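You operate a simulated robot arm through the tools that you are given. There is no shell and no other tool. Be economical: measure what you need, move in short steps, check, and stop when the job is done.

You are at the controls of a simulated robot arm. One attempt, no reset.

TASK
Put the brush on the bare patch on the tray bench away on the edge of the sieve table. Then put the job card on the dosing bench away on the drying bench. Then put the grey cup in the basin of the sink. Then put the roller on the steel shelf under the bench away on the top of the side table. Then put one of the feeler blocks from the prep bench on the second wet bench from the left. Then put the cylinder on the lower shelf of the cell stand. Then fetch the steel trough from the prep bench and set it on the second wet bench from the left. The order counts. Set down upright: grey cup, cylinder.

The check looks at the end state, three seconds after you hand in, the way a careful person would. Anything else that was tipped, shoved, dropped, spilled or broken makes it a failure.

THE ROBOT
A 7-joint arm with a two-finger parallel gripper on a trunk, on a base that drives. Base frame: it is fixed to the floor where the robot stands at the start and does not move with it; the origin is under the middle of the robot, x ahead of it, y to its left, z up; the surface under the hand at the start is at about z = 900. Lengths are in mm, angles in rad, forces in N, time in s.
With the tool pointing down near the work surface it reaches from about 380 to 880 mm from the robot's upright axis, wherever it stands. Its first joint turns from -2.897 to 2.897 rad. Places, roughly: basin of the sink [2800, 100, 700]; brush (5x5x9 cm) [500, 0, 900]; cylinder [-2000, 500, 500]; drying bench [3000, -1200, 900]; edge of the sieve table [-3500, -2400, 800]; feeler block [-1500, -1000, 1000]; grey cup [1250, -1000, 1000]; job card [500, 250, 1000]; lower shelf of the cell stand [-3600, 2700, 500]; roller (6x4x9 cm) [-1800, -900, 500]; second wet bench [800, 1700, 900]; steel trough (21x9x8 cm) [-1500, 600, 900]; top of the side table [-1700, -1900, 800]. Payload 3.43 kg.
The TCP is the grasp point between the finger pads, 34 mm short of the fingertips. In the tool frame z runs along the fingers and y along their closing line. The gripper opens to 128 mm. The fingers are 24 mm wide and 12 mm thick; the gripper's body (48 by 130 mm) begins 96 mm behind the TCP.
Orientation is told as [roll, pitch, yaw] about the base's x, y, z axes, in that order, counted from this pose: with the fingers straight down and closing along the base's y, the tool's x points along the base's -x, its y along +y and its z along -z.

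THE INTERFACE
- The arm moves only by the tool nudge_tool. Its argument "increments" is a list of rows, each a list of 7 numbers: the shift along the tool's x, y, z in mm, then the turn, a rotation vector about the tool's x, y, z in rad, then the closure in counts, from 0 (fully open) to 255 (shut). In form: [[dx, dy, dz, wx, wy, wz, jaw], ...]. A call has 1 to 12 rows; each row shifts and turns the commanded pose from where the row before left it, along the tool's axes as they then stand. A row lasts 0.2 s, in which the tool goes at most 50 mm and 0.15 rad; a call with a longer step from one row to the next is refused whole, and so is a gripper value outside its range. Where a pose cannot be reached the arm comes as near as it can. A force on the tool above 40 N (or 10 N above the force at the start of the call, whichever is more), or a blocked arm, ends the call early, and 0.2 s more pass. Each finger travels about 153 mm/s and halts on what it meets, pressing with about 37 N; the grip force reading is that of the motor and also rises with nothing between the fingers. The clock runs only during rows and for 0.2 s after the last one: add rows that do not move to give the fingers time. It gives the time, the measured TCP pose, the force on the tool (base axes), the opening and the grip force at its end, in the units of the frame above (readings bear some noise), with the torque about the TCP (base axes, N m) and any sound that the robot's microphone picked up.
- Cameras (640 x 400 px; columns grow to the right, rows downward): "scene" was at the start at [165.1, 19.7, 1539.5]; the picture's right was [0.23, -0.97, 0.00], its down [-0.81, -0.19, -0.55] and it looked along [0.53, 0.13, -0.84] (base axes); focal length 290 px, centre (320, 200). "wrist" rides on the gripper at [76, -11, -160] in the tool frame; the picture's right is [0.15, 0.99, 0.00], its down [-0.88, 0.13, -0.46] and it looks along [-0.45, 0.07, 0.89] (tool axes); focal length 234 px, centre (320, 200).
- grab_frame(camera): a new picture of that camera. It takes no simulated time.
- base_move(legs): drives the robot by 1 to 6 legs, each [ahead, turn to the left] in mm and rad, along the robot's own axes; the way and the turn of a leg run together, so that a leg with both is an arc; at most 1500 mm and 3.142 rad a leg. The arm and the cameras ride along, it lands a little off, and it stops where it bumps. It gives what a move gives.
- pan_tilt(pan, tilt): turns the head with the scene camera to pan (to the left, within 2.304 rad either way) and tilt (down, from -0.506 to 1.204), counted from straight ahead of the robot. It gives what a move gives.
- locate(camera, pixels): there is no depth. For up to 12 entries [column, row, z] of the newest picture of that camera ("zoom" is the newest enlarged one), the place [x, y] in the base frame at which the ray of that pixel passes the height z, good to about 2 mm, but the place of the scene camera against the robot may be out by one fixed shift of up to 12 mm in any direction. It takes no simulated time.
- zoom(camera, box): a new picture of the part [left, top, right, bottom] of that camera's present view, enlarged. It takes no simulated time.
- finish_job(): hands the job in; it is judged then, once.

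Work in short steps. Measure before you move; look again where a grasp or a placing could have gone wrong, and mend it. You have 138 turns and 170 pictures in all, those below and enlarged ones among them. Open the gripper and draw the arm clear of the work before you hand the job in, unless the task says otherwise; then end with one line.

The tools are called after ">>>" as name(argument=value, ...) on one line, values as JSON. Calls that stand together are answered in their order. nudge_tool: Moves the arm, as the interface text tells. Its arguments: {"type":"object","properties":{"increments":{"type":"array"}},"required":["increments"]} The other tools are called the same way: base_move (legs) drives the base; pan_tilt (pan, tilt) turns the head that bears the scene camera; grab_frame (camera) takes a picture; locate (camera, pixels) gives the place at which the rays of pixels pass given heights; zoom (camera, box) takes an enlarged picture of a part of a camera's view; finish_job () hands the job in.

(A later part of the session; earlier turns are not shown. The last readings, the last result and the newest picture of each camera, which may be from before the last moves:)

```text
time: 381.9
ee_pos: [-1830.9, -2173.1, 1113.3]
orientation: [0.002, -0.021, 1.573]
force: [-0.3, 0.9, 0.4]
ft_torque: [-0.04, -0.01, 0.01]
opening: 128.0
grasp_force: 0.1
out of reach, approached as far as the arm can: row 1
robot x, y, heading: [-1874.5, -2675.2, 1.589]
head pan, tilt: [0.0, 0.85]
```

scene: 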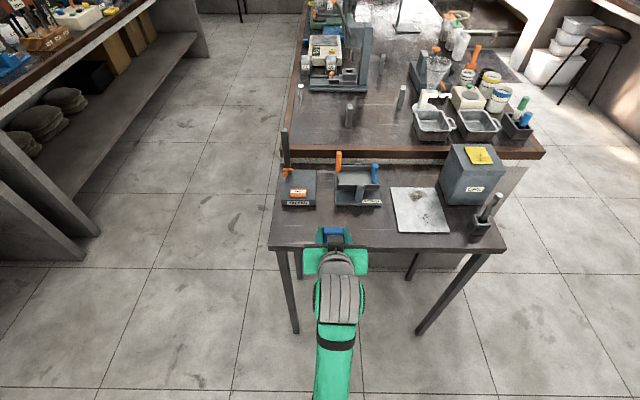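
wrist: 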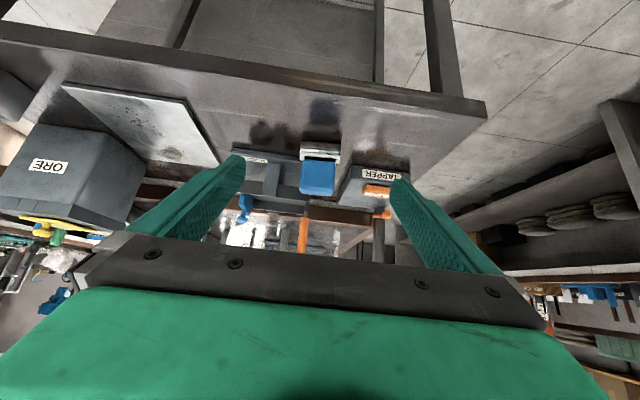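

Vertical now at z 1113. Drive 330 mm ahead (stops if it bumps) and look with the wrist camera.

>>> base_move(legs=[[320, 0]])

>>> nudge_tool(increments=[[-40, -5, 0, 0, 0, 0, 0], [-40, -5, 0, 0, 0, 0, 0], [-40, -5, 0, 0, 0, 0, 0], [0, 0, 0, 0, 0, 0, 0]])

>>> grab_frame(camera="wrist")

>>> grab_frame(camera="scene")

```text
time: 384.0
ee_pos: [-1833.8, -1849.3, 1114.9]
orientation: [0.001, -0.022, 1.57]
force: [0.5, -0.4, 0.0]
ft_torque: [-0.02, -0.02, 0.01]
opening: 128.3
grasp_force: 0.2
robot x, y, heading: [-1879.9, -2352.6, 1.584]
head pan, tilt: [0.0, 0.85]
```

```text
time: 385.0
ee_pos: [-1819.0, -1729.8, 1113.9]
orientation: [0.0, -0.022, 1.571]
force: [0.1, -0.8, 0.0]
ft_torque: [-0.02, -0.02, 0.0]
opening: 128.0
grasp_force: 0.1
robot x, y, heading: [-1879.2, -2351.0, 1.582]
head pan, tilt: [0.0, 0.85]
```

```text
65 pictures are left
```

wrist: 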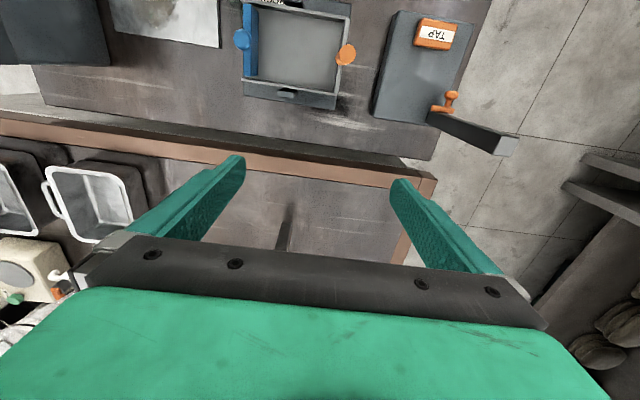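

```text
64 pictures are left
```

scene: 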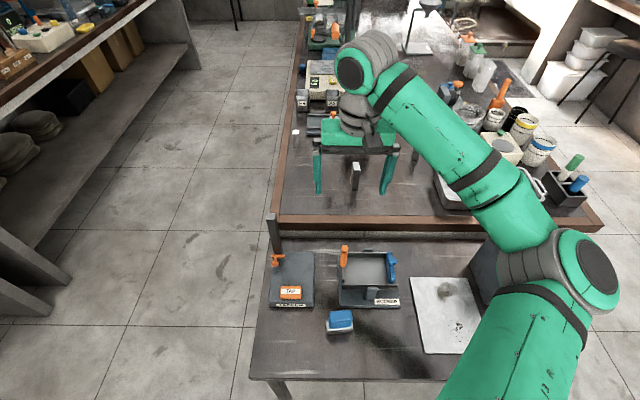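

The elbow is now on the right, above the ORE box region. Block B shows at (355,175). Measure it.

>>> locate(camera="scene", pixels=[[354, 188, 900], [354, 188, 930], [355, 164, 990], [355, 164, 970], [580, 265, 1100], [580, 265, 1200]])

>>> zoom(camera="scene", box=[270, 110, 430, 210])

```text
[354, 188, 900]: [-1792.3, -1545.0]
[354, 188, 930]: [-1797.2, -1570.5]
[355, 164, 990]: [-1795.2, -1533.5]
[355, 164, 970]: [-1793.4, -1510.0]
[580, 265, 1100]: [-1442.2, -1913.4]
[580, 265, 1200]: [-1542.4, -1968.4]
```

```text
4.00 times, centred on (350, 160) of scene
```

zoom: 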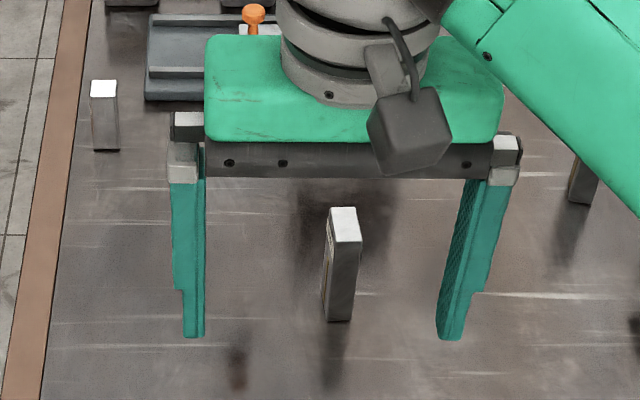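

Block ≈(-1793,-1550), top ≈1000. Move above it and check with the wrist camera.

>>> nudge_tool(increments=[[-36, -5, 0, 0, 0, 0, 0], [-36, -5, 0, 0, 0, 0, 0], [-36, -5, 0, 0, 0, 0, 0], [-36, -5, 0, 0, 0, 0, 0], [-36, -5, 0, 0, 0, 0, 0], [0, 0, 0, 0, 0, 0, 0]])

>>> grab_frame(camera="wrist")

>>> grab_frame(camera="scene")

```text
time: 386.4
ee_pos: [-1795.4, -1547.3, 1123.6]
orientation: [0.0, -0.022, 1.574]
force: [0.0, -0.2, 0.5]
ft_torque: [-0.01, 0.0, -0.03]
opening: 127.9
grasp_force: 0.2
robot x, y, heading: [-1879.5, -2350.4, 1.578]
head pan, tilt: [0.0, 0.85]
```

```text
62 pictures are left
```

wrist: 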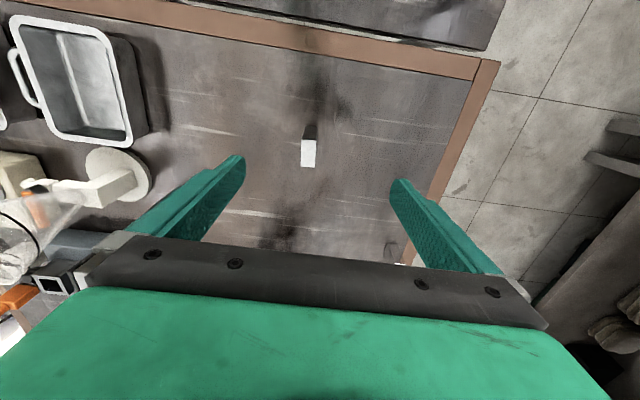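

```text
61 pictures are left
```

scene: 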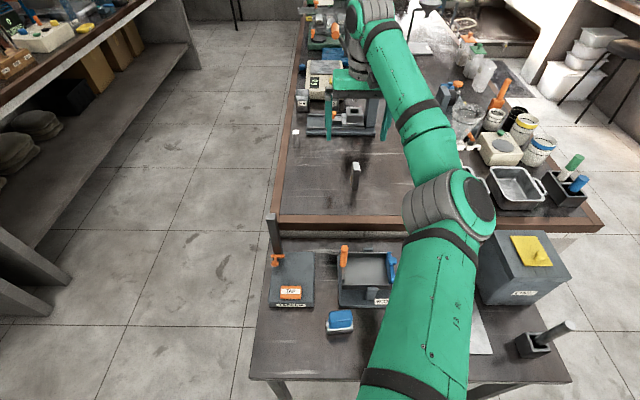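

>>> locate(camera="wrist", pixels=[[308, 153, 990], [308, 153, 970], [310, 128, 905], [302, 153, 990], [315, 153, 990], [308, 142, 990], [308, 166, 990]])

>>> zoom(camera="wrist", box=[270, 100, 350, 180])

```text
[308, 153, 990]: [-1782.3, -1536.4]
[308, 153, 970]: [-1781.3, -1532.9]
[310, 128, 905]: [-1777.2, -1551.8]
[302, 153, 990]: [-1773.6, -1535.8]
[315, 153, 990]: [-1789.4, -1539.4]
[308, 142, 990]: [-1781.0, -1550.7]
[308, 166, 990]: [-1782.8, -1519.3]
```

```text
5.00 times, centred on (310, 140) of wrist
```

zoom: 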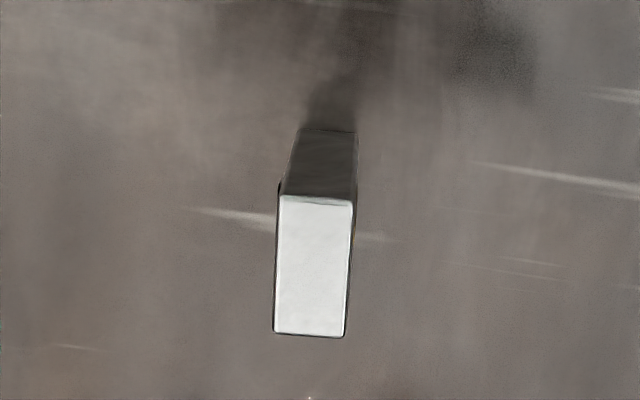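

Block centre (-1782,-1536), 16×31 mm, ~85 tall. Align, descend to TCP ~950 and close.

>>> nudge_tool(increments=[[-11, -13, 0, 0, 0, 0, 100], [0, 0, 43, 0, 0, 0, 100], [0, 0, 43, 0, 0, 0, 100], [0, 0, 43, 0, 0, 0, 100], [0, 0, 43, 0, 0, 0, 100], [0, 0, 0, 0, 0, 0, 100]])

>>> grab_frame(camera="wrist")

```text
time: 387.8
ee_pos: [-1782.7, -1533.1, 951.9]
orientation: [0.001, -0.023, 1.573]
force: [0.0, 0.1, 0.2]
ft_torque: [-0.01, -0.01, 0.05]
opening: 77.9
grasp_force: 0.1
robot x, y, heading: [-1883.1, -2350.6, 1.581]
head pan, tilt: [0.0, 0.85]
```

```text
59 pictures are left
```

wrist: 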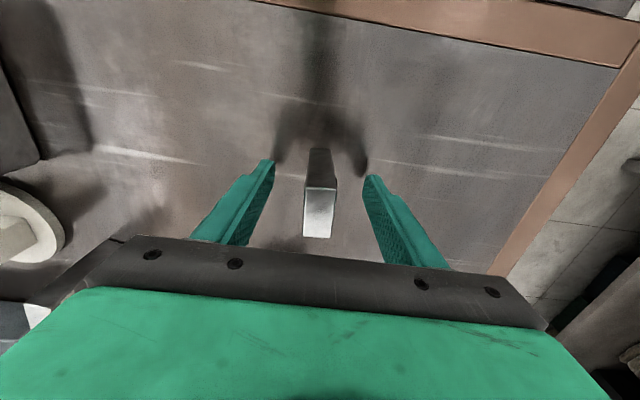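

Block centred between the pads. Close and lift.

>>> nudge_tool(increments=[[0, 0, 0, 0, 0, 0, 255], [0, 0, 0, 0, 0, 0, 255], [0, 0, 0, 0, 0, 0, 255], [0, 0, -20, 0, 0, 0, 255], [0, 0, -43, 0, 0, 0, 255], [0, 0, -43, 0, 0, 0, 255], [0, 0, -43, 0, 0, 0, 255], [0, 0, -43, 0, 0, 0, 255], [0, 0, 0, 0, 0, 0, 255]])

>>> grab_frame(camera="wrist")

```text
time: 389.8
ee_pos: [-1784.0, -1537.1, 1141.4]
orientation: [0.001, -0.022, 1.569]
force: [0.0, -0.9, -0.6]
ft_torque: [0.04, -0.05, -0.01]
opening: 19.5
grasp_force: 36.8
robot x, y, heading: [-1879.4, -2350.1, 1.581]
head pan, tilt: [0.0, 0.85]
```

```text
58 pictures are left
```

wrist: 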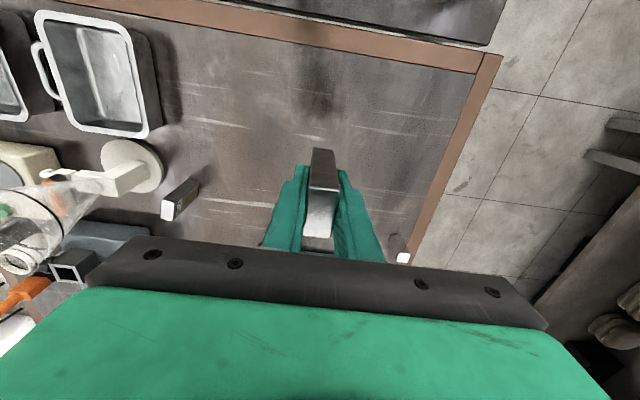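

Held (19.5 mm). Retract partway, back the base out, then continue retracting.

>>> nudge_tool(increments=[[43, 0, 0, 0, 0, 0, 255], [43, 0, 0, 0, 0, 0, 255], [43, 0, 0, 0, 0, 0, 255], [43, 0, 0, 0, 0, 0, 255]])

>>> base_move(legs=[[-330, 0]])

>>> nudge_tool(increments=[[43, 3, 0, 0, 0, 0, 255], [43, 3, 0, 0, 0, 0, 255], [40, 3, 0, 0, 0, 0, 255], [0, 0, 0, 0, 0, 0, 255]])

>>> grab_frame(camera="scene")

```text
time: 390.8
ee_pos: [-1783.3, -1714.6, 1138.8]
orientation: [-0.001, -0.023, 1.57]
force: [-0.7, 0.2, -2.0]
ft_torque: [0.01, -0.02, 0.02]
opening: 19.5
grasp_force: 37.1
robot x, y, heading: [-1877.6, -2351.2, 1.583]
head pan, tilt: [0.0, 0.85]
```

```text
time: 393.0
ee_pos: [-1774.3, -2051.5, 1139.9]
orientation: [0.002, -0.023, 1.561]
force: [0.3, 0.7, -0.6]
ft_torque: [0.03, 0.03, 0.02]
opening: 19.5
grasp_force: 37.0
robot x, y, heading: [-1876.0, -2687.9, 1.572]
head pan, tilt: [0.0, 0.85]
```

```text
time: 394.0
ee_pos: [-1786.9, -2176.8, 1136.7]
orientation: [0.002, -0.023, 1.56]
force: [0.8, -0.4, -1.6]
ft_torque: [0.06, -0.02, 0.0]
opening: 19.5
grasp_force: 37.0
robot x, y, heading: [-1879.6, -2689.8, 1.574]
head pan, tilt: [0.0, 0.85]
```

```text
57 pictures are left
```

scene: 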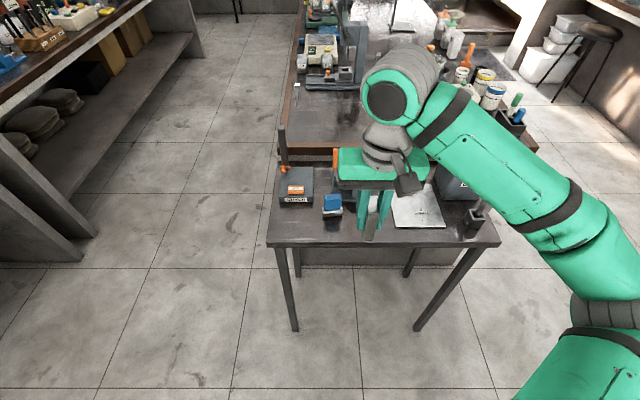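

Drive back to the front room area along the known route.

>>> base_move(legs=[[0, -1.291], [968, 0], [0, 0.75], [1072, 0], [0, 0.54], [1400, 0]])

>>> pan_tilt(pan=-0.3, tilt=0.5)

>>> grab_frame(camera="scene")

```text
time: 418.2
ee_pos: [-459.0, 485.4, 1136.3]
orientation: [0.001, -0.022, 1.612]
force: [-0.2, -0.3, -0.8]
ft_torque: [0.02, -0.01, -0.02]
opening: 19.4
grasp_force: 37.3
robot x, y, heading: [-526.0, -32.5, 1.622]
head pan, tilt: [0.0, 0.85]
```

```text
time: 419.1
ee_pos: [-460.2, 485.5, 1136.0]
orientation: [-0.002, -0.022, 1.611]
force: [0.5, -0.3, -0.7]
ft_torque: [-0.01, 0.0, 0.01]
opening: 19.4
grasp_force: 36.8
robot x, y, heading: [-527.8, -29.6, 1.624]
head pan, tilt: [-0.3, 0.499]
```

```text
56 pictures are left
```

scene: 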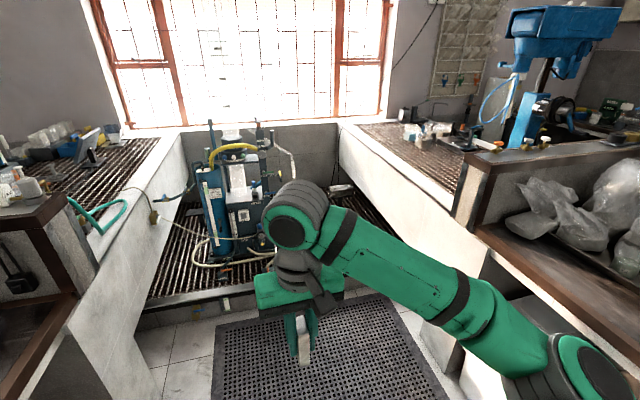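

>>> locate(camera="scene", pixels=[[420, 150, 900], [450, 195, 900], [360, 130, 900], [400, 165, 900], [470, 215, 900], [345, 130, 900], [490, 165, 900], [100, 170, 900], [150, 305, 300]])

>>> zoom(camera="scene", box=[330, 90, 560, 240])

```text
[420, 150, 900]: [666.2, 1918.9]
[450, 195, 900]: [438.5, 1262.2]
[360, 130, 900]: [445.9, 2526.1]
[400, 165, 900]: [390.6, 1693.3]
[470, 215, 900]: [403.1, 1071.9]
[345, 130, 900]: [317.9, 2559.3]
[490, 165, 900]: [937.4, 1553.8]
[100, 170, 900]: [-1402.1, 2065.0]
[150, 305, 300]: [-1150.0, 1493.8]
```

```text
2.67 times, centred on (445, 165) of scene
```

zoom: 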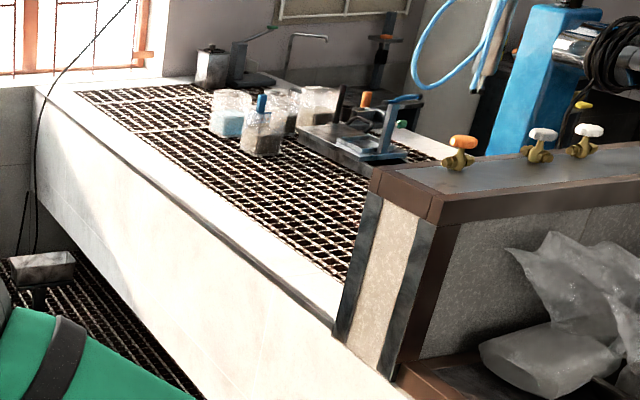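

The right-hand grate bench (x≥350, y≈1250–2500) is the second wet bench. I drive to (-200,980) heading ~0.7 toward its near corner.

>>> base_move(legs=[[0, -0.367], [1050, 0], [0, -0.55]])

>>> pan_tilt(pan=0.0, tilt=0.6)

>>> grab_frame(camera="scene")

```text
time: 427.5
ee_pos: [230.5, 1256.4, 1136.7]
orientation: [0.001, -0.023, 0.718]
force: [1.1, 0.5, -1.2]
ft_torque: [0.02, -0.01, 0.0]
opening: 19.3
grasp_force: 37.0
robot x, y, heading: [-210.2, 984.7, 0.726]
head pan, tilt: [-0.3, 0.499]
```

```text
time: 428.3
ee_pos: [231.2, 1255.5, 1135.1]
orientation: [0.002, -0.023, 0.721]
force: [0.3, -0.8, -2.0]
ft_torque: [0.0, 0.04, 0.0]
opening: 19.6
grasp_force: 37.0
robot x, y, heading: [-211.0, 987.9, 0.728]
head pan, tilt: [0.0, 0.6]
```

```text
54 pictures are left
```

scene: 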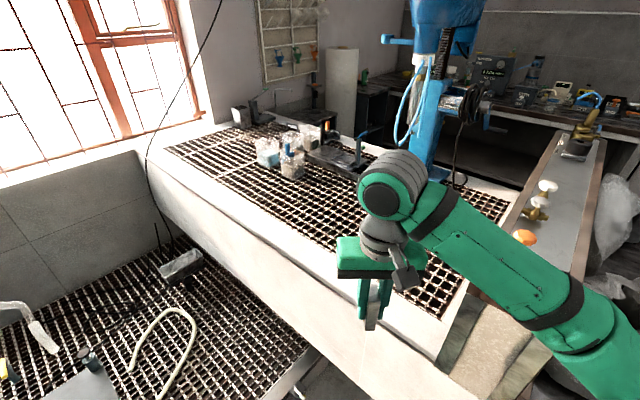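

>>> locate(camera="scene", pixels=[[300, 270, 900], [290, 225, 900], [430, 355, 900], [432, 315, 900], [300, 250, 900], [340, 275, 900], [255, 195, 900], [290, 180, 900], [350, 175, 900]])

>>> zoom(camera="scene", box=[200, 120, 480, 370])

```text
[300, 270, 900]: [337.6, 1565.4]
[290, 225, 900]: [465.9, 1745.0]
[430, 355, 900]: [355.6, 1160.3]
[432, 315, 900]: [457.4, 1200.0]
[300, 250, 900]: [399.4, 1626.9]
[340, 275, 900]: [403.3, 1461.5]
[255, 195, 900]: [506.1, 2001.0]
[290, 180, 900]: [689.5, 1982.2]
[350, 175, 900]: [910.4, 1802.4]
```

```text
1.60 times, centred on (340, 245) of scene
```

zoom: 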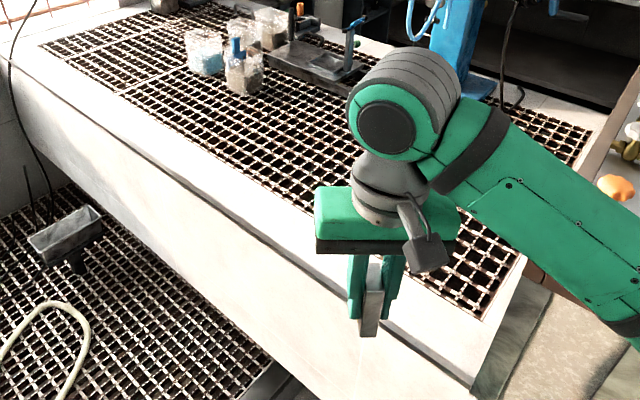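

The ledge (x≈340–450) is solid and white; I place the block there at ≈(418,1480). Extend over it.

>>> nudge_tool(increments=[[-41.2, 6.4, 0, 0, 0, 0, 255], [-41.2, 6.4, 0, 0, 0, 0, 255], [-41.2, 6.4, 0, 0, 0, 0, 255], [-41.2, 6.4, 0, 0, 0, 0, 255], [-41.2, 6.4, 0, 0, 0, 0, 255], [-41.2, 6.4, 0, 0, 0, 0, 255], [-41.2, 6.4, 0, 0, 0, 0, 255], [0, 0, 40, 0, 0, 0, 255], [0, 0, 40, 0, 0, 0, 255], [0, 0, 0, 0, 0, 0, 255]])

>>> grab_frame(camera="wrist")

>>> grab_frame(camera="scene")

```text
time: 430.5
ee_pos: [420.2, 1483.8, 1063.8]
orientation: [0.0, -0.023, 0.719]
force: [-0.8, 0.9, -0.3]
ft_torque: [0.04, -0.01, -0.03]
opening: 19.6
grasp_force: 37.2
robot x, y, heading: [-216.7, 984.8, 0.727]
head pan, tilt: [0.0, 0.6]
```

```text
52 pictures are left
```

wrist: 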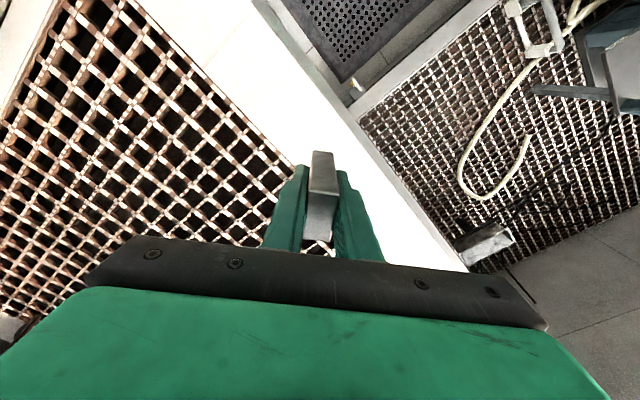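

```text
51 pictures are left
```

scene: 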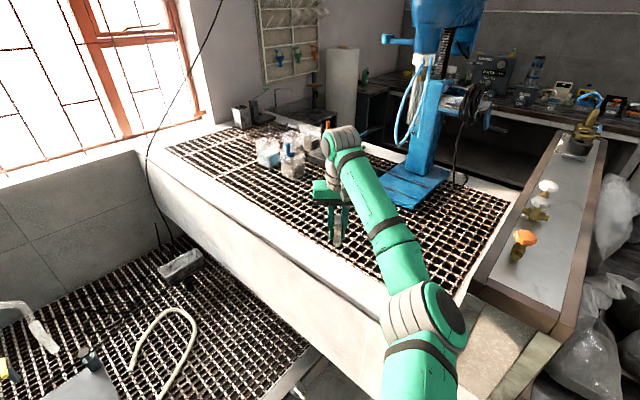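

>>> locate(camera="wrist", pixels=[[292, 165, 900], [385, 180, 900], [440, 240, 900], [330, 200, 900], [350, 115, 900], [230, 95, 900]])

```text
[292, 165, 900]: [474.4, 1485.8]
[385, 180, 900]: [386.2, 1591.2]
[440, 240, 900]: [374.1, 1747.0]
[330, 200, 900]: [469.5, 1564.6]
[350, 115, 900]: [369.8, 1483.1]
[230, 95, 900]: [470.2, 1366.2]
```

The ledge spans x≈370–472; TCP x=420 is centred. Descend gently.

>>> nudge_tool(increments=[[0, 0, 40, 0, 0, 0, 255], [0, 0, 40, 0, 0, 0, 255], [0, 0, 20, 0, 0, 0, 255], [0, 0, 6, 0, 0, 0, 255], [0, 0, 4, 0, 0, 0, 255], [0, 0, 4, 0, 0, 0, 255], [0, 0, 4, 0, 0, 0, 255], [0, 0, 4, 0, 0, 0, 255], [0, 0, 0, 0, 0, 0, 255]])

>>> grab_frame(camera="wrist")

```text
time: 432.5
ee_pos: [420.7, 1484.0, 941.1]
orientation: [0.002, -0.021, 0.718]
force: [-0.8, -0.3, -0.7]
ft_torque: [-0.02, -0.01, 0.0]
opening: 19.4
grasp_force: 37.1
robot x, y, heading: [-209.4, 980.9, 0.725]
head pan, tilt: [0.0, 0.6]
```

```text
50 pictures are left
```

wrist: 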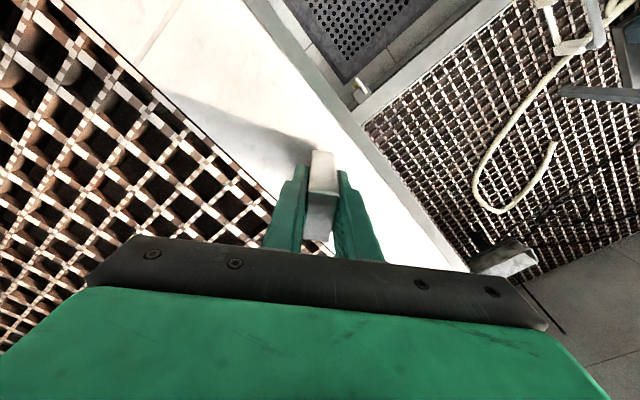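

>>> nudge_tool(increments=[[0, 0, 4, 0, 0, 0, 255], [0, 0, 4, 0, 0, 0, 255], [0, 0, 4, 0, 0, 0, 255], [0, 0, 4, 0, 0, 0, 255], [0, 0, 4, 0, 0, 0, 255], [0, 0, 4, 0, 0, 0, 255], [0, 0, 4, 0, 0, 0, 255], [0, 0, 0, 0, 0, 0, 255]])

>>> grab_frame(camera="wrist")

```text
time: 433.7
ee_pos: [423.4, 1484.3, 924.4]
orientation: [-0.001, -0.031, 0.72]
force: [-3.8, -2.5, 21.5]
ft_torque: [-0.43, 0.48, -0.02]
opening: 19.6
grasp_force: 37.1
robot x, y, heading: [-216.7, 983.4, 0.735]
head pan, tilt: [0.0, 0.6]
stopped in row 6: the force on the tool passed its limit at 44 N (the readings are from after the stop); the commanded pose is now the measured one
```

```text
49 pictures are left
```

wrist: 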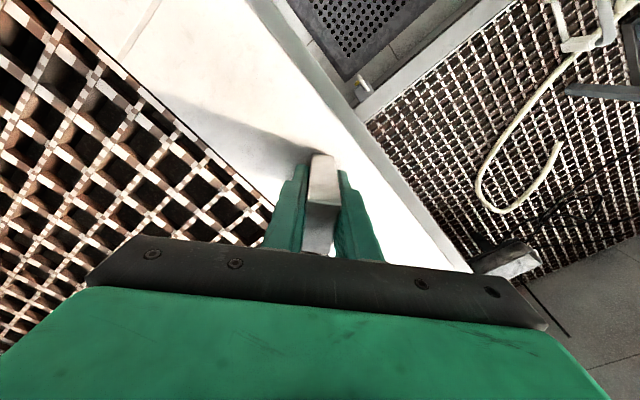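

Contact at 924 (ledge ≈878). Relax, restore tilt, release gently and rise.

>>> nudge_tool(increments=[[0, 0, -1, 0, 0.009, 0, 255], [0, 0, 0, 0, 0, 0, 215], [0, 0, 0, 0, 0, 0, 190], [0, 0, 0, 0, 0, 0, 150], [0, 0, 0, 0, 0, 0, 150], [0, 0, -25, 0, 0, 0, 150], [0, 0, -40, 0, 0, 0, 150], [0, 0, -45, 0, 0, 0, 150], [0, 0, -45, 0, 0, 0, 150], [0, 0, -45, 0, 0, 0, 150]])

>>> grab_frame(camera="wrist")

```text
time: 435.9
ee_pos: [419.6, 1482.4, 1120.3]
orientation: [0.001, -0.018, 0.717]
force: [0.1, 1.3, -0.4]
ft_torque: [-0.01, 0.02, 0.05]
opening: 52.8
grasp_force: 0.1
robot x, y, heading: [-209.7, 984.9, 0.728]
head pan, tilt: [0.0, 0.6]
```

```text
48 pictures are left
```

wrist: 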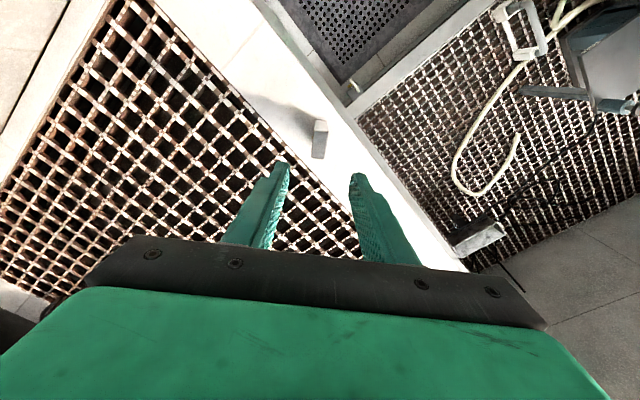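

Block stands on the ledge. Retract, then drive back round to the west side for the cylinder.

>>> nudge_tool(increments=[[42, -6, 0, 0, 0, 0, 0], [42, -6, 0, 0, 0, 0, 0], [42, -6, 0, 0, 0, 0, 0], [42, -6, 0, 0, 0, 0, 0], [42, -6, 0, 0, 0, 0, 0], [42, -6, 0, 0, 0, 0, 0], [36, -6, 0, 0, 0, 0, 0]])

>>> base_move(legs=[[-500, 0], [0, -2.065], [876, 0], [0, -0.234], [1250, 0]])

```text
time: 437.5
ee_pos: [231.4, 1259.7, 1116.2]
orientation: [0.0, -0.018, 0.718]
force: [0.6, -0.9, -0.1]
ft_torque: [-0.07, -0.02, -0.02]
opening: 128.0
grasp_force: 0.0
robot x, y, heading: [-213.3, 988.1, 0.73]
head pan, tilt: [0.0, 0.6]
```

```text
time: 456.9
ee_pos: [-272.0, -1945.6, 1116.0]
orientation: [0.001, -0.02, -1.51]
force: [-0.2, -0.1, -0.3]
ft_torque: [0.0, 0.0, -0.01]
opening: 128.2
grasp_force: 0.1
robot x, y, heading: [-216.0, -1426.5, -1.502]
head pan, tilt: [0.0, 0.6]
```

>>> base_move(legs=[[0, -0.715], [1220, 0], [0, -0.506], [492, 0], [0, -0.419], [1180, 0]])

```text
time: 476.1
ee_pos: [-3044.5, -2481.0, 1116.1]
orientation: [-0.001, -0.019, 3.121]
force: [-0.2, -0.7, 0.4]
ft_torque: [-0.05, -0.03, 0.01]
opening: 127.9
grasp_force: 0.2
robot x, y, heading: [-2533.7, -2579.3, 3.126]
head pan, tilt: [0.0, 0.6]
```

>>> base_move(legs=[[0, -1.463], [1500, 0], [0, -0.09], [1250, 0]])

>>> pan_tilt(pan=-1.0, tilt=0.65)

>>> grab_frame(camera="scene")

>>> pan_tilt(pan=0.4, tilt=0.5)

>>> grab_frame(camera="scene")

```text
time: 493.8
ee_pos: [-2701.0, 660.5, 1115.7]
orientation: [0.0, -0.02, 1.622]
force: [-0.1, 0.0, -0.5]
ft_torque: [0.02, -0.03, -0.01]
opening: 128.0
grasp_force: 0.1
robot x, y, heading: [-2756.4, 141.7, 1.628]
head pan, tilt: [0.0, 0.6]
```

```text
time: 495.1
ee_pos: [-2700.4, 661.2, 1116.9]
orientation: [0.001, -0.019, 1.622]
force: [1.0, -0.4, 0.1]
ft_torque: [0.04, 0.02, 0.02]
opening: 128.0
grasp_force: 0.1
robot x, y, heading: [-2761.0, 138.9, 1.625]
head pan, tilt: [-1.0, 0.649]
```

```text
47 pictures are left
```

scene: 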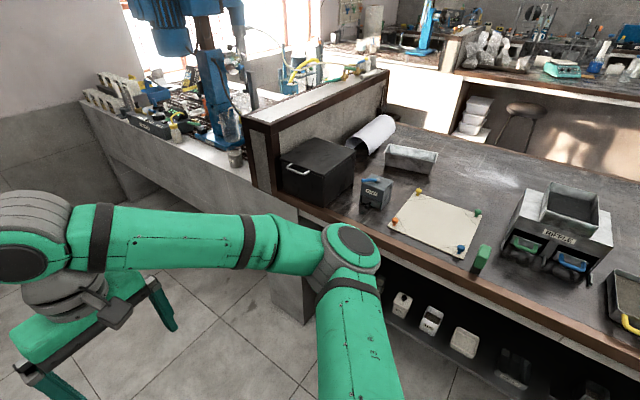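

```text
time: 496.6
ee_pos: [-2700.3, 661.7, 1116.0]
orientation: [0.0, -0.02, 1.621]
force: [-0.4, -0.6, 0.3]
ft_torque: [0.01, -0.01, 0.0]
opening: 128.0
grasp_force: 0.0
robot x, y, heading: [-2759.7, 139.8, 1.63]
head pan, tilt: [0.4, 0.499]
```

```text
46 pictures are left
```

scene: 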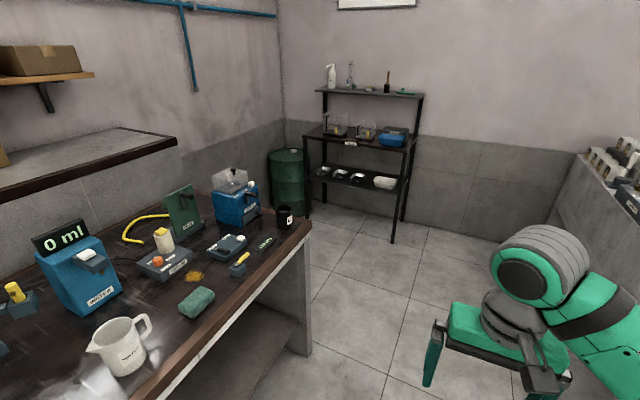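

Cell stand is the rack at (360,140). Now look closely at the shelf items near (-2000,500).

>>> pan_tilt(pan=-1.1, tilt=0.75)

>>> zoom(camera="scene", box=[300, 190, 560, 380])

```text
time: 498.2
ee_pos: [-2700.6, 660.4, 1115.2]
orientation: [0.0, -0.018, 1.622]
force: [0.0, -0.4, 0.0]
ft_torque: [0.0, -0.03, 0.0]
opening: 128.0
grasp_force: 0.1
robot x, y, heading: [-2758.3, 145.8, 1.636]
head pan, tilt: [-1.1, 0.75]
```

```text
2.11 times, centred on (430, 285) of scene
```

zoom: 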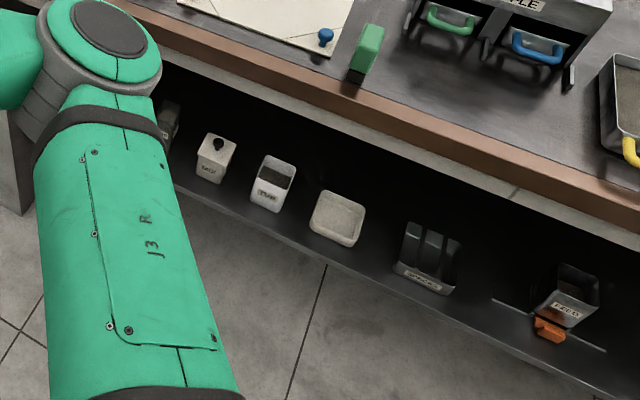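

A dark upright item at zoom (168,118) may be the cylinder, partly hidden. Locate items on the shelf.

>>> locate(camera="zoom", pixels=[[165, 148, 470], [215, 180, 470], [268, 208, 470], [335, 240, 470], [180, 190, 468], [300, 100, 900]])

```text
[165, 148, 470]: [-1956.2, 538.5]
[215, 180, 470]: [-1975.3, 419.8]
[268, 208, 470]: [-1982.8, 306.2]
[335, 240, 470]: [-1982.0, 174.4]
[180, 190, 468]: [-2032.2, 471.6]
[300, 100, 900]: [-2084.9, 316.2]
```

Cylinder candidate at ≈(-1956,538), ~80 mm in from the shelf edge. Position the robot facing it.

>>> base_move(legs=[[440, 0], [0, -1.63]])

>>> nudge_tool(increments=[[0, 0, 0, 0, -0.15, 0, 0], [0, 0, 0, 0, -0.15, 0, 0], [0, 0, 0, 0, -0.15, 0, 0], [0, 0, 0, 0, -0.15, 0, 0], [0, 0, 0, 0, -0.15, 0, 0], [0, 0, 0, 0, -0.15, 0, 0], [0, 0, 0, 0, -0.15, 0, 0], [0, 0, 0, 0, 0, 0, 0]])

>>> pan_tilt(pan=0.0, tilt=0.8)

>>> grab_frame(camera="scene")

```text
time: 505.4
ee_pos: [-2272.4, 478.7, 1115.6]
orientation: [0.001, -0.021, -0.032]
force: [-0.6, -0.7, -0.1]
ft_torque: [0.01, 0.0, -0.02]
opening: 127.9
grasp_force: 0.0
robot x, y, heading: [-2785.1, 578.8, -0.025]
head pan, tilt: [-1.1, 0.75]
```

```text
time: 507.2
ee_pos: [-2210.2, 456.4, 1124.6]
orientation: [-0.002, -1.07, -0.031]
force: [0.7, -0.9, 0.4]
ft_torque: [-0.01, -0.01, 0.02]
opening: 127.9
grasp_force: 0.0
out of reach, approached as far as the arm can: row 5, 6, 7
robot x, y, heading: [-2783.2, 582.8, -0.027]
head pan, tilt: [-1.1, 0.75]
```

```text
time: 508.6
ee_pos: [-2210.5, 456.1, 1125.6]
orientation: [0.002, -1.066, -0.031]
force: [0.2, -0.6, 0.6]
ft_torque: [0.01, -0.03, 0.03]
opening: 128.3
grasp_force: 0.0
robot x, y, heading: [-2783.8, 578.6, -0.02]
head pan, tilt: [0.0, 0.799]
```

```text
44 pictures are left
```

scene: 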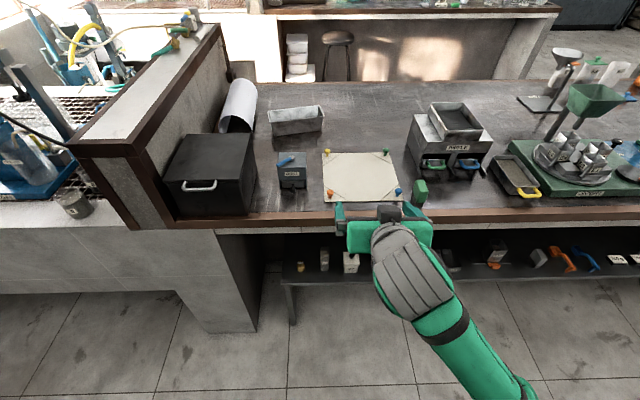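

>>> zoom(camera="scene", box=[270, 225, 390, 300])

>>> locate(camera="scene", pixels=[[325, 270, 468], [300, 271, 468], [351, 272, 468], [297, 120, 900], [296, 135, 900], [330, 282, 468], [324, 248, 550]])

```text
5.33 times, centred on (330, 262) of scene
```

zoom: 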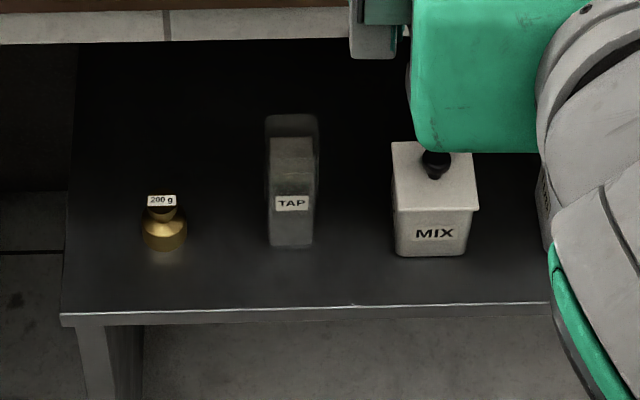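

```text
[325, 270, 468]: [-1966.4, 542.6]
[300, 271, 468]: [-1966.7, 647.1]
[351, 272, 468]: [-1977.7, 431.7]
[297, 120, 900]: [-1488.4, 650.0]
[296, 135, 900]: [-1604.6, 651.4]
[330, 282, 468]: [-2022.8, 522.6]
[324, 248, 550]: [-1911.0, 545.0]
```

The "TAP" item is the translucent cylinder at ≈(-1950,543), between the weight and MIX box. Lower the tilted gripper outside the shelf, aligning in y.

>>> nudge_tool(increments=[[38.5, 7.3, 21.3, 0, 0, 0, 0], [38.5, 7.3, 21.3, 0, 0, 0, 0], [38.5, 7.3, 21.3, 0, 0, 0, 0], [38.5, 7.3, 21.3, 0, 0, 0, 0], [38.5, 7.3, 21.3, 0, 0, 0, 0], [38.5, 7.3, 21.3, 0, 0, 0, 0], [38.5, 7.3, 21.3, 0, 0, 0, 0], [38.5, 7.3, 21.3, 0, 0, 0, 0], [38.5, 7.3, 21.3, 0, 0, 0, 0], [38.5, 7.3, 21.3, 0, 0, 0, 0], [38.5, 7.3, 21.3, 0, 0, 0, 0], [0, 0, 0, 0, 0, 0, 0]])

>>> grab_frame(camera="wrist")

```text
time: 511.2
ee_pos: [-2206.9, 538.4, 640.7]
orientation: [0.001, -1.068, -0.033]
force: [-0.1, -0.4, 0.0]
ft_torque: [0.03, 0.02, 0.0]
opening: 128.0
grasp_force: 0.1
robot x, y, heading: [-2784.3, 580.9, -0.024]
head pan, tilt: [0.0, 0.799]
```

```text
42 pictures are left
```

wrist: 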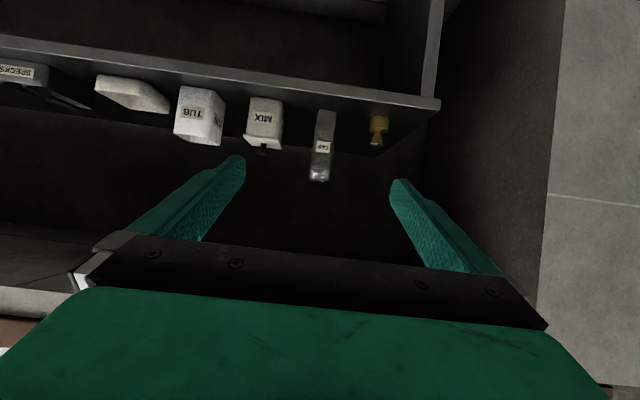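

>>> locate(camera="wrist", pixels=[[326, 113, 470], [319, 180, 590], [319, 180, 570], [319, 180, 550], [312, 145, 520], [333, 145, 520]])

>>> zoom(camera="wrist", box=[270, 90, 370, 190])

```text
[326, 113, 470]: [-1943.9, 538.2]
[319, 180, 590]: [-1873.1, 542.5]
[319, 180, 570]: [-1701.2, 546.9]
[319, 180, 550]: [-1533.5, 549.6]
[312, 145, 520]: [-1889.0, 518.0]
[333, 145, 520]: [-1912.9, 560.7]
```

```text
4.00 times, centred on (320, 140) of wrist
```

zoom: 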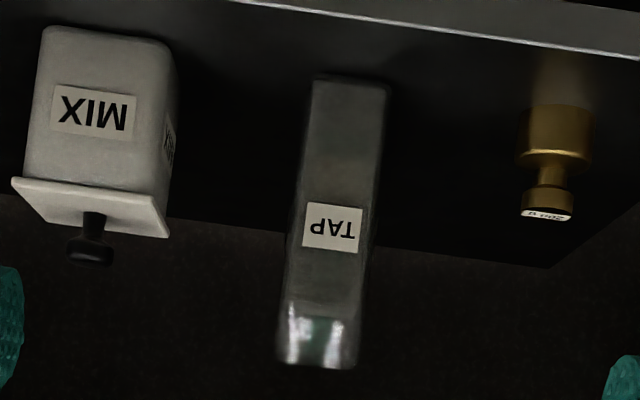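

Cylinder: centre ≈(-1935,541), Ø≈40, top ≈597. Advance with ~85 mm opening to TCP (-1935,541,545).

>>> nudge_tool(increments=[[-6.8, 1.7, 40.6, 0, 0, 0, 86], [-6.8, 1.7, 40.6, 0, 0, 0, 86], [-6.8, 1.7, 40.6, 0, 0, 0, 86], [-6.8, 1.7, 40.6, 0, 0, 0, 86], [-6.8, 1.7, 40.6, 0, 0, 0, 86], [-6.8, 1.7, 40.6, 0, 0, 0, 86], [0, 0, 0, 0, 0, 0, 86]])

>>> grab_frame(camera="wrist")

```text
time: 512.8
ee_pos: [-1976.4, 539.3, 557.5]
orientation: [0.002, -1.069, -0.034]
force: [-0.3, -0.3, 0.3]
ft_torque: [0.05, -0.06, 0.02]
opening: 84.7
grasp_force: 0.0
robot x, y, heading: [-2785.5, 580.3, -0.026]
head pan, tilt: [0.0, 0.799]
```

```text
40 pictures are left
```

wrist: 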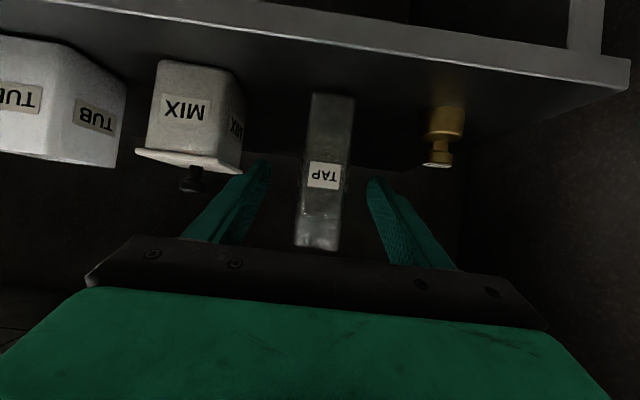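

Centred. One last step forward and close, then lift slightly.

>>> nudge_tool(increments=[[-4.5, 1.2, 20.5, 0, 0, 0, 86], [-4.5, 1.2, 20.5, 0, 0, 0, 86], [0, 0, 0, 0, 0, 0, 86], [0, 0, 0, 0, 0, 0, 255], [0, 0, 0, 0, 0, 0, 255], [0, 0, 0, 0, 0, 0, 255], [-13, 0, -7.3, 0, 0, 0, 255], [-13, 0, -7.3, 0, 0, 0, 255], [0, 0, 0, 0, 0, 0, 255]])

>>> grab_frame(camera="wrist")

```text
time: 514.8
ee_pos: [-1935.8, 542.1, 577.1]
orientation: [0.0, -1.069, -0.032]
force: [0.3, 0.8, -2.9]
ft_torque: [0.01, -0.01, -0.01]
opening: 39.4
grasp_force: 36.9
robot x, y, heading: [-2785.5, 582.4, -0.03]
head pan, tilt: [0.0, 0.799]
```

```text
39 pictures are left
```

wrist: 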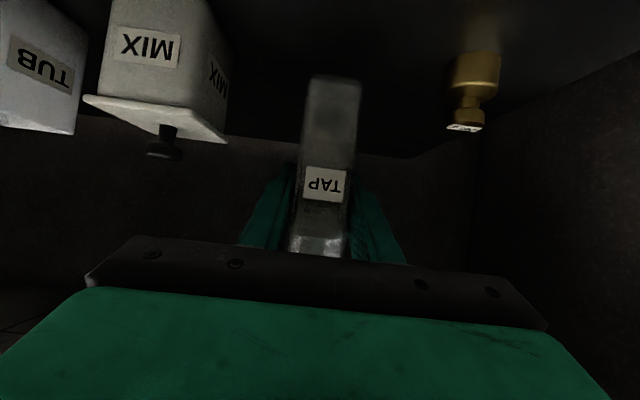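

Cylinder held (39.4 mm), upright. Retract straight out and raise to ~720, then look toward the cell stand.

>>> nudge_tool(increments=[[15, 0, -35.5, 0, 0, 0, 255], [15, 0, -35.5, 0, 0, 0, 255], [18.5, 0, -33.5, 0, 0, 0, 255], [18.5, 0, -33.5, 0, 0, 0, 255], [18.5, 0, -33.5, 0, 0, 0, 255], [18.5, 0, -33.5, 0, 0, 0, 255], [-35, 0, -19.4, 0, 0, 0, 255], [-35, 0, -19.4, 0, 0, 0, 255], [-35, 0, -19.4, 0, 0, 0, 255], [0, 0, 0, 0, 0, 0, 255]])

>>> pan_tilt(pan=1.95, tilt=0.6)

>>> grab_frame(camera="scene")

```text
time: 517.0
ee_pos: [-2166.1, 549.5, 703.8]
orientation: [0.002, -1.069, -0.033]
force: [0.1, 0.0, -2.0]
ft_torque: [-0.03, -0.05, 0.02]
opening: 39.4
grasp_force: 36.4
robot x, y, heading: [-2786.3, 581.0, -0.026]
head pan, tilt: [0.0, 0.799]
```

```text
time: 518.9
ee_pos: [-2165.6, 549.5, 702.5]
orientation: [0.0, -1.068, -0.032]
force: [1.2, -0.2, -2.7]
ft_torque: [0.03, -0.05, -0.03]
opening: 39.6
grasp_force: 38.0
robot x, y, heading: [-2782.9, 579.2, -0.027]
head pan, tilt: [1.95, 0.6]
```

```text
38 pictures are left
```

scene: 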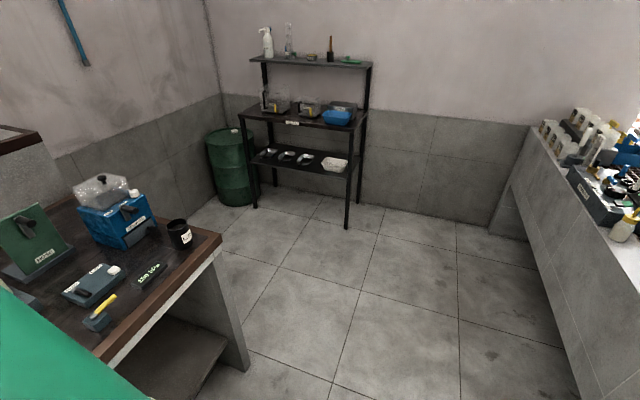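

>>> locate(camera="scene", pixels=[[347, 228, 0], [255, 208, 0], [247, 368, 0], [221, 240, 900], [255, 163, 500], [347, 176, 500], [318, 166, 500], [300, 158, 500], [360, 203, 0], [275, 155, 500]])

>>> zoom(camera="scene", box=[235, 90, 385, 200])

```text
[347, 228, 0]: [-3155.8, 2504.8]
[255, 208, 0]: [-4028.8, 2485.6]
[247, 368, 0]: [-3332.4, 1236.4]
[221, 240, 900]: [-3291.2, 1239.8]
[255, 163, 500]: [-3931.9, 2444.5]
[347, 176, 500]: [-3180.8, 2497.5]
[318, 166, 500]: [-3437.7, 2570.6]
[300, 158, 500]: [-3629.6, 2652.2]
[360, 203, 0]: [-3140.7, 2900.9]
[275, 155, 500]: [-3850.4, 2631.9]
```

```text
3.64 times, centred on (310, 145) of scene
```

zoom: 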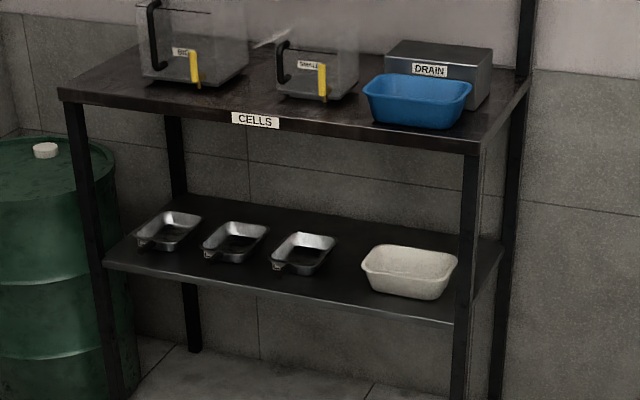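

Stand: x≈-4000…-3150, front y≈2490; lower shelf has three dishes and a white basin, with a free front strip in front of the gap at ≈(-3445,2550). Drive there facing north.

>>> base_move(legs=[[0, 1.598], [870, 0], [0, 1.182], [713, 0], [0, -1.182]])

>>> pan_tilt(pan=0.0, tilt=0.75)

>>> grab_frame(camera="scene")

>>> grab_frame(camera="wrist")

```text
time: 536.4
ee_pos: [-3857.0, 2195.8, 702.1]
orientation: [0.001, -1.064, 2.33]
force: [-0.9, -0.8, -2.0]
ft_torque: [0.03, 0.06, -0.03]
opening: 39.5
grasp_force: 37.2
robot x, y, heading: [-3437.4, 1740.3, 2.348]
head pan, tilt: [1.95, 0.6]
stopped in leg 5: the robot was blocked; the commanded pose is now the measured one
```

```text
time: 538.3
ee_pos: [-3858.4, 2195.5, 702.9]
orientation: [0.002, -1.067, 2.329]
force: [0.3, -0.1, -1.4]
ft_torque: [0.04, -0.01, 0.0]
opening: 39.5
grasp_force: 37.0
robot x, y, heading: [-3439.9, 1740.2, 2.347]
head pan, tilt: [0.0, 0.75]
```

```text
36 pictures are left
```

scene: 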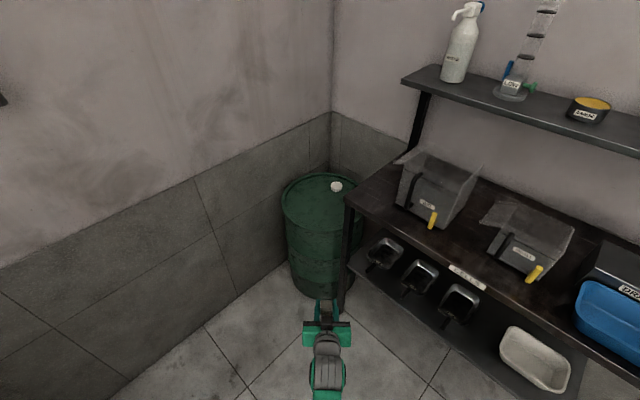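

```text
35 pictures are left
```

wrist: 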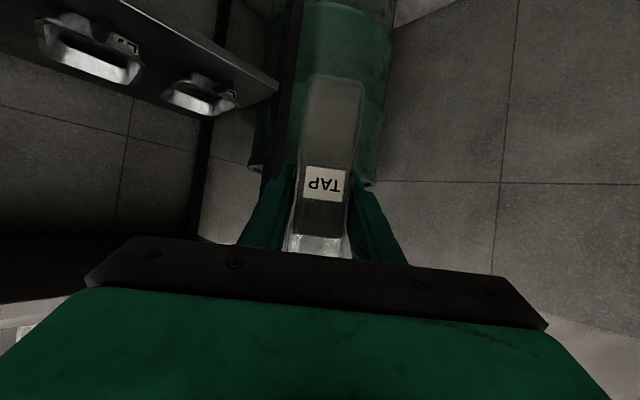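

The base's long rear corner met the bench. I'll turn left, reverse east, and approach the shelf obliquely at heading ≈2.35 from (-2870,1960).

>>> base_move(legs=[[0, 1.171], [-612, 0], [0, -1.171]])

>>> grab_frame(camera="scene")

```text
time: 548.4
ee_pos: [-3275.4, 2433.6, 702.8]
orientation: [0.002, -1.067, 2.281]
force: [1.3, -0.8, -2.2]
ft_torque: [0.01, -0.02, -0.01]
opening: 39.3
grasp_force: 37.4
robot x, y, heading: [-2880.3, 1952.4, 2.297]
head pan, tilt: [0.0, 0.75]
```

```text
34 pictures are left
```

scene: 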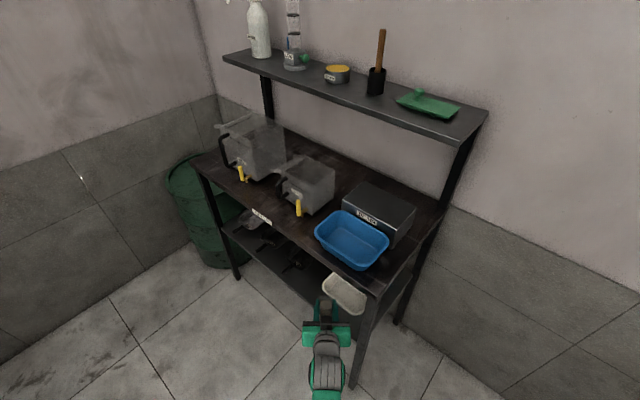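

>>> grab_frame(camera="wrist")

>>> zoom(camera="scene", box=[210, 190, 410, 330])

>>> locate(camera="scene", pixels=[[300, 270, 500], [325, 285, 500], [300, 290, 500], [300, 290, 520], [270, 268, 500], [388, 290, 900]])

```text
33 pictures are left
```

wrist: 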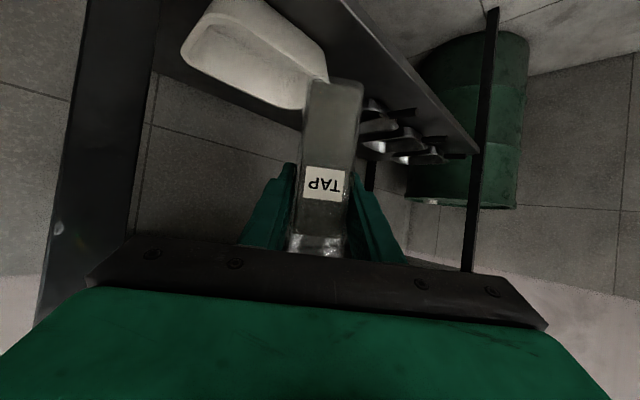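

```text
2.86 times, centred on (310, 260) of scene
```

zoom: 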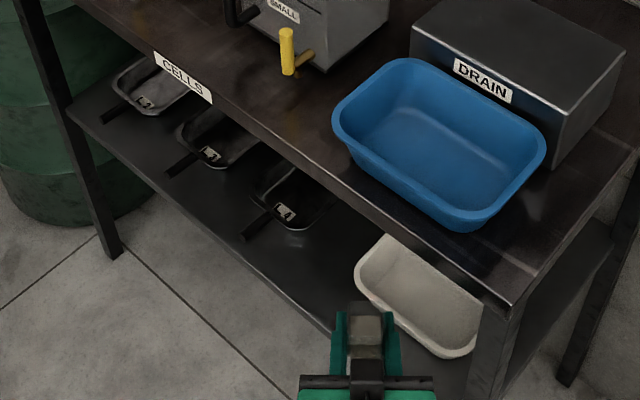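

```text
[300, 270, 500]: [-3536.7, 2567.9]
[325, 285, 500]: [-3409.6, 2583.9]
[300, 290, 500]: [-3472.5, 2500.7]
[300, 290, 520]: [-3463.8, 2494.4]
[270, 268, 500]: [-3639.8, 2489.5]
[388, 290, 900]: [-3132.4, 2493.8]
```

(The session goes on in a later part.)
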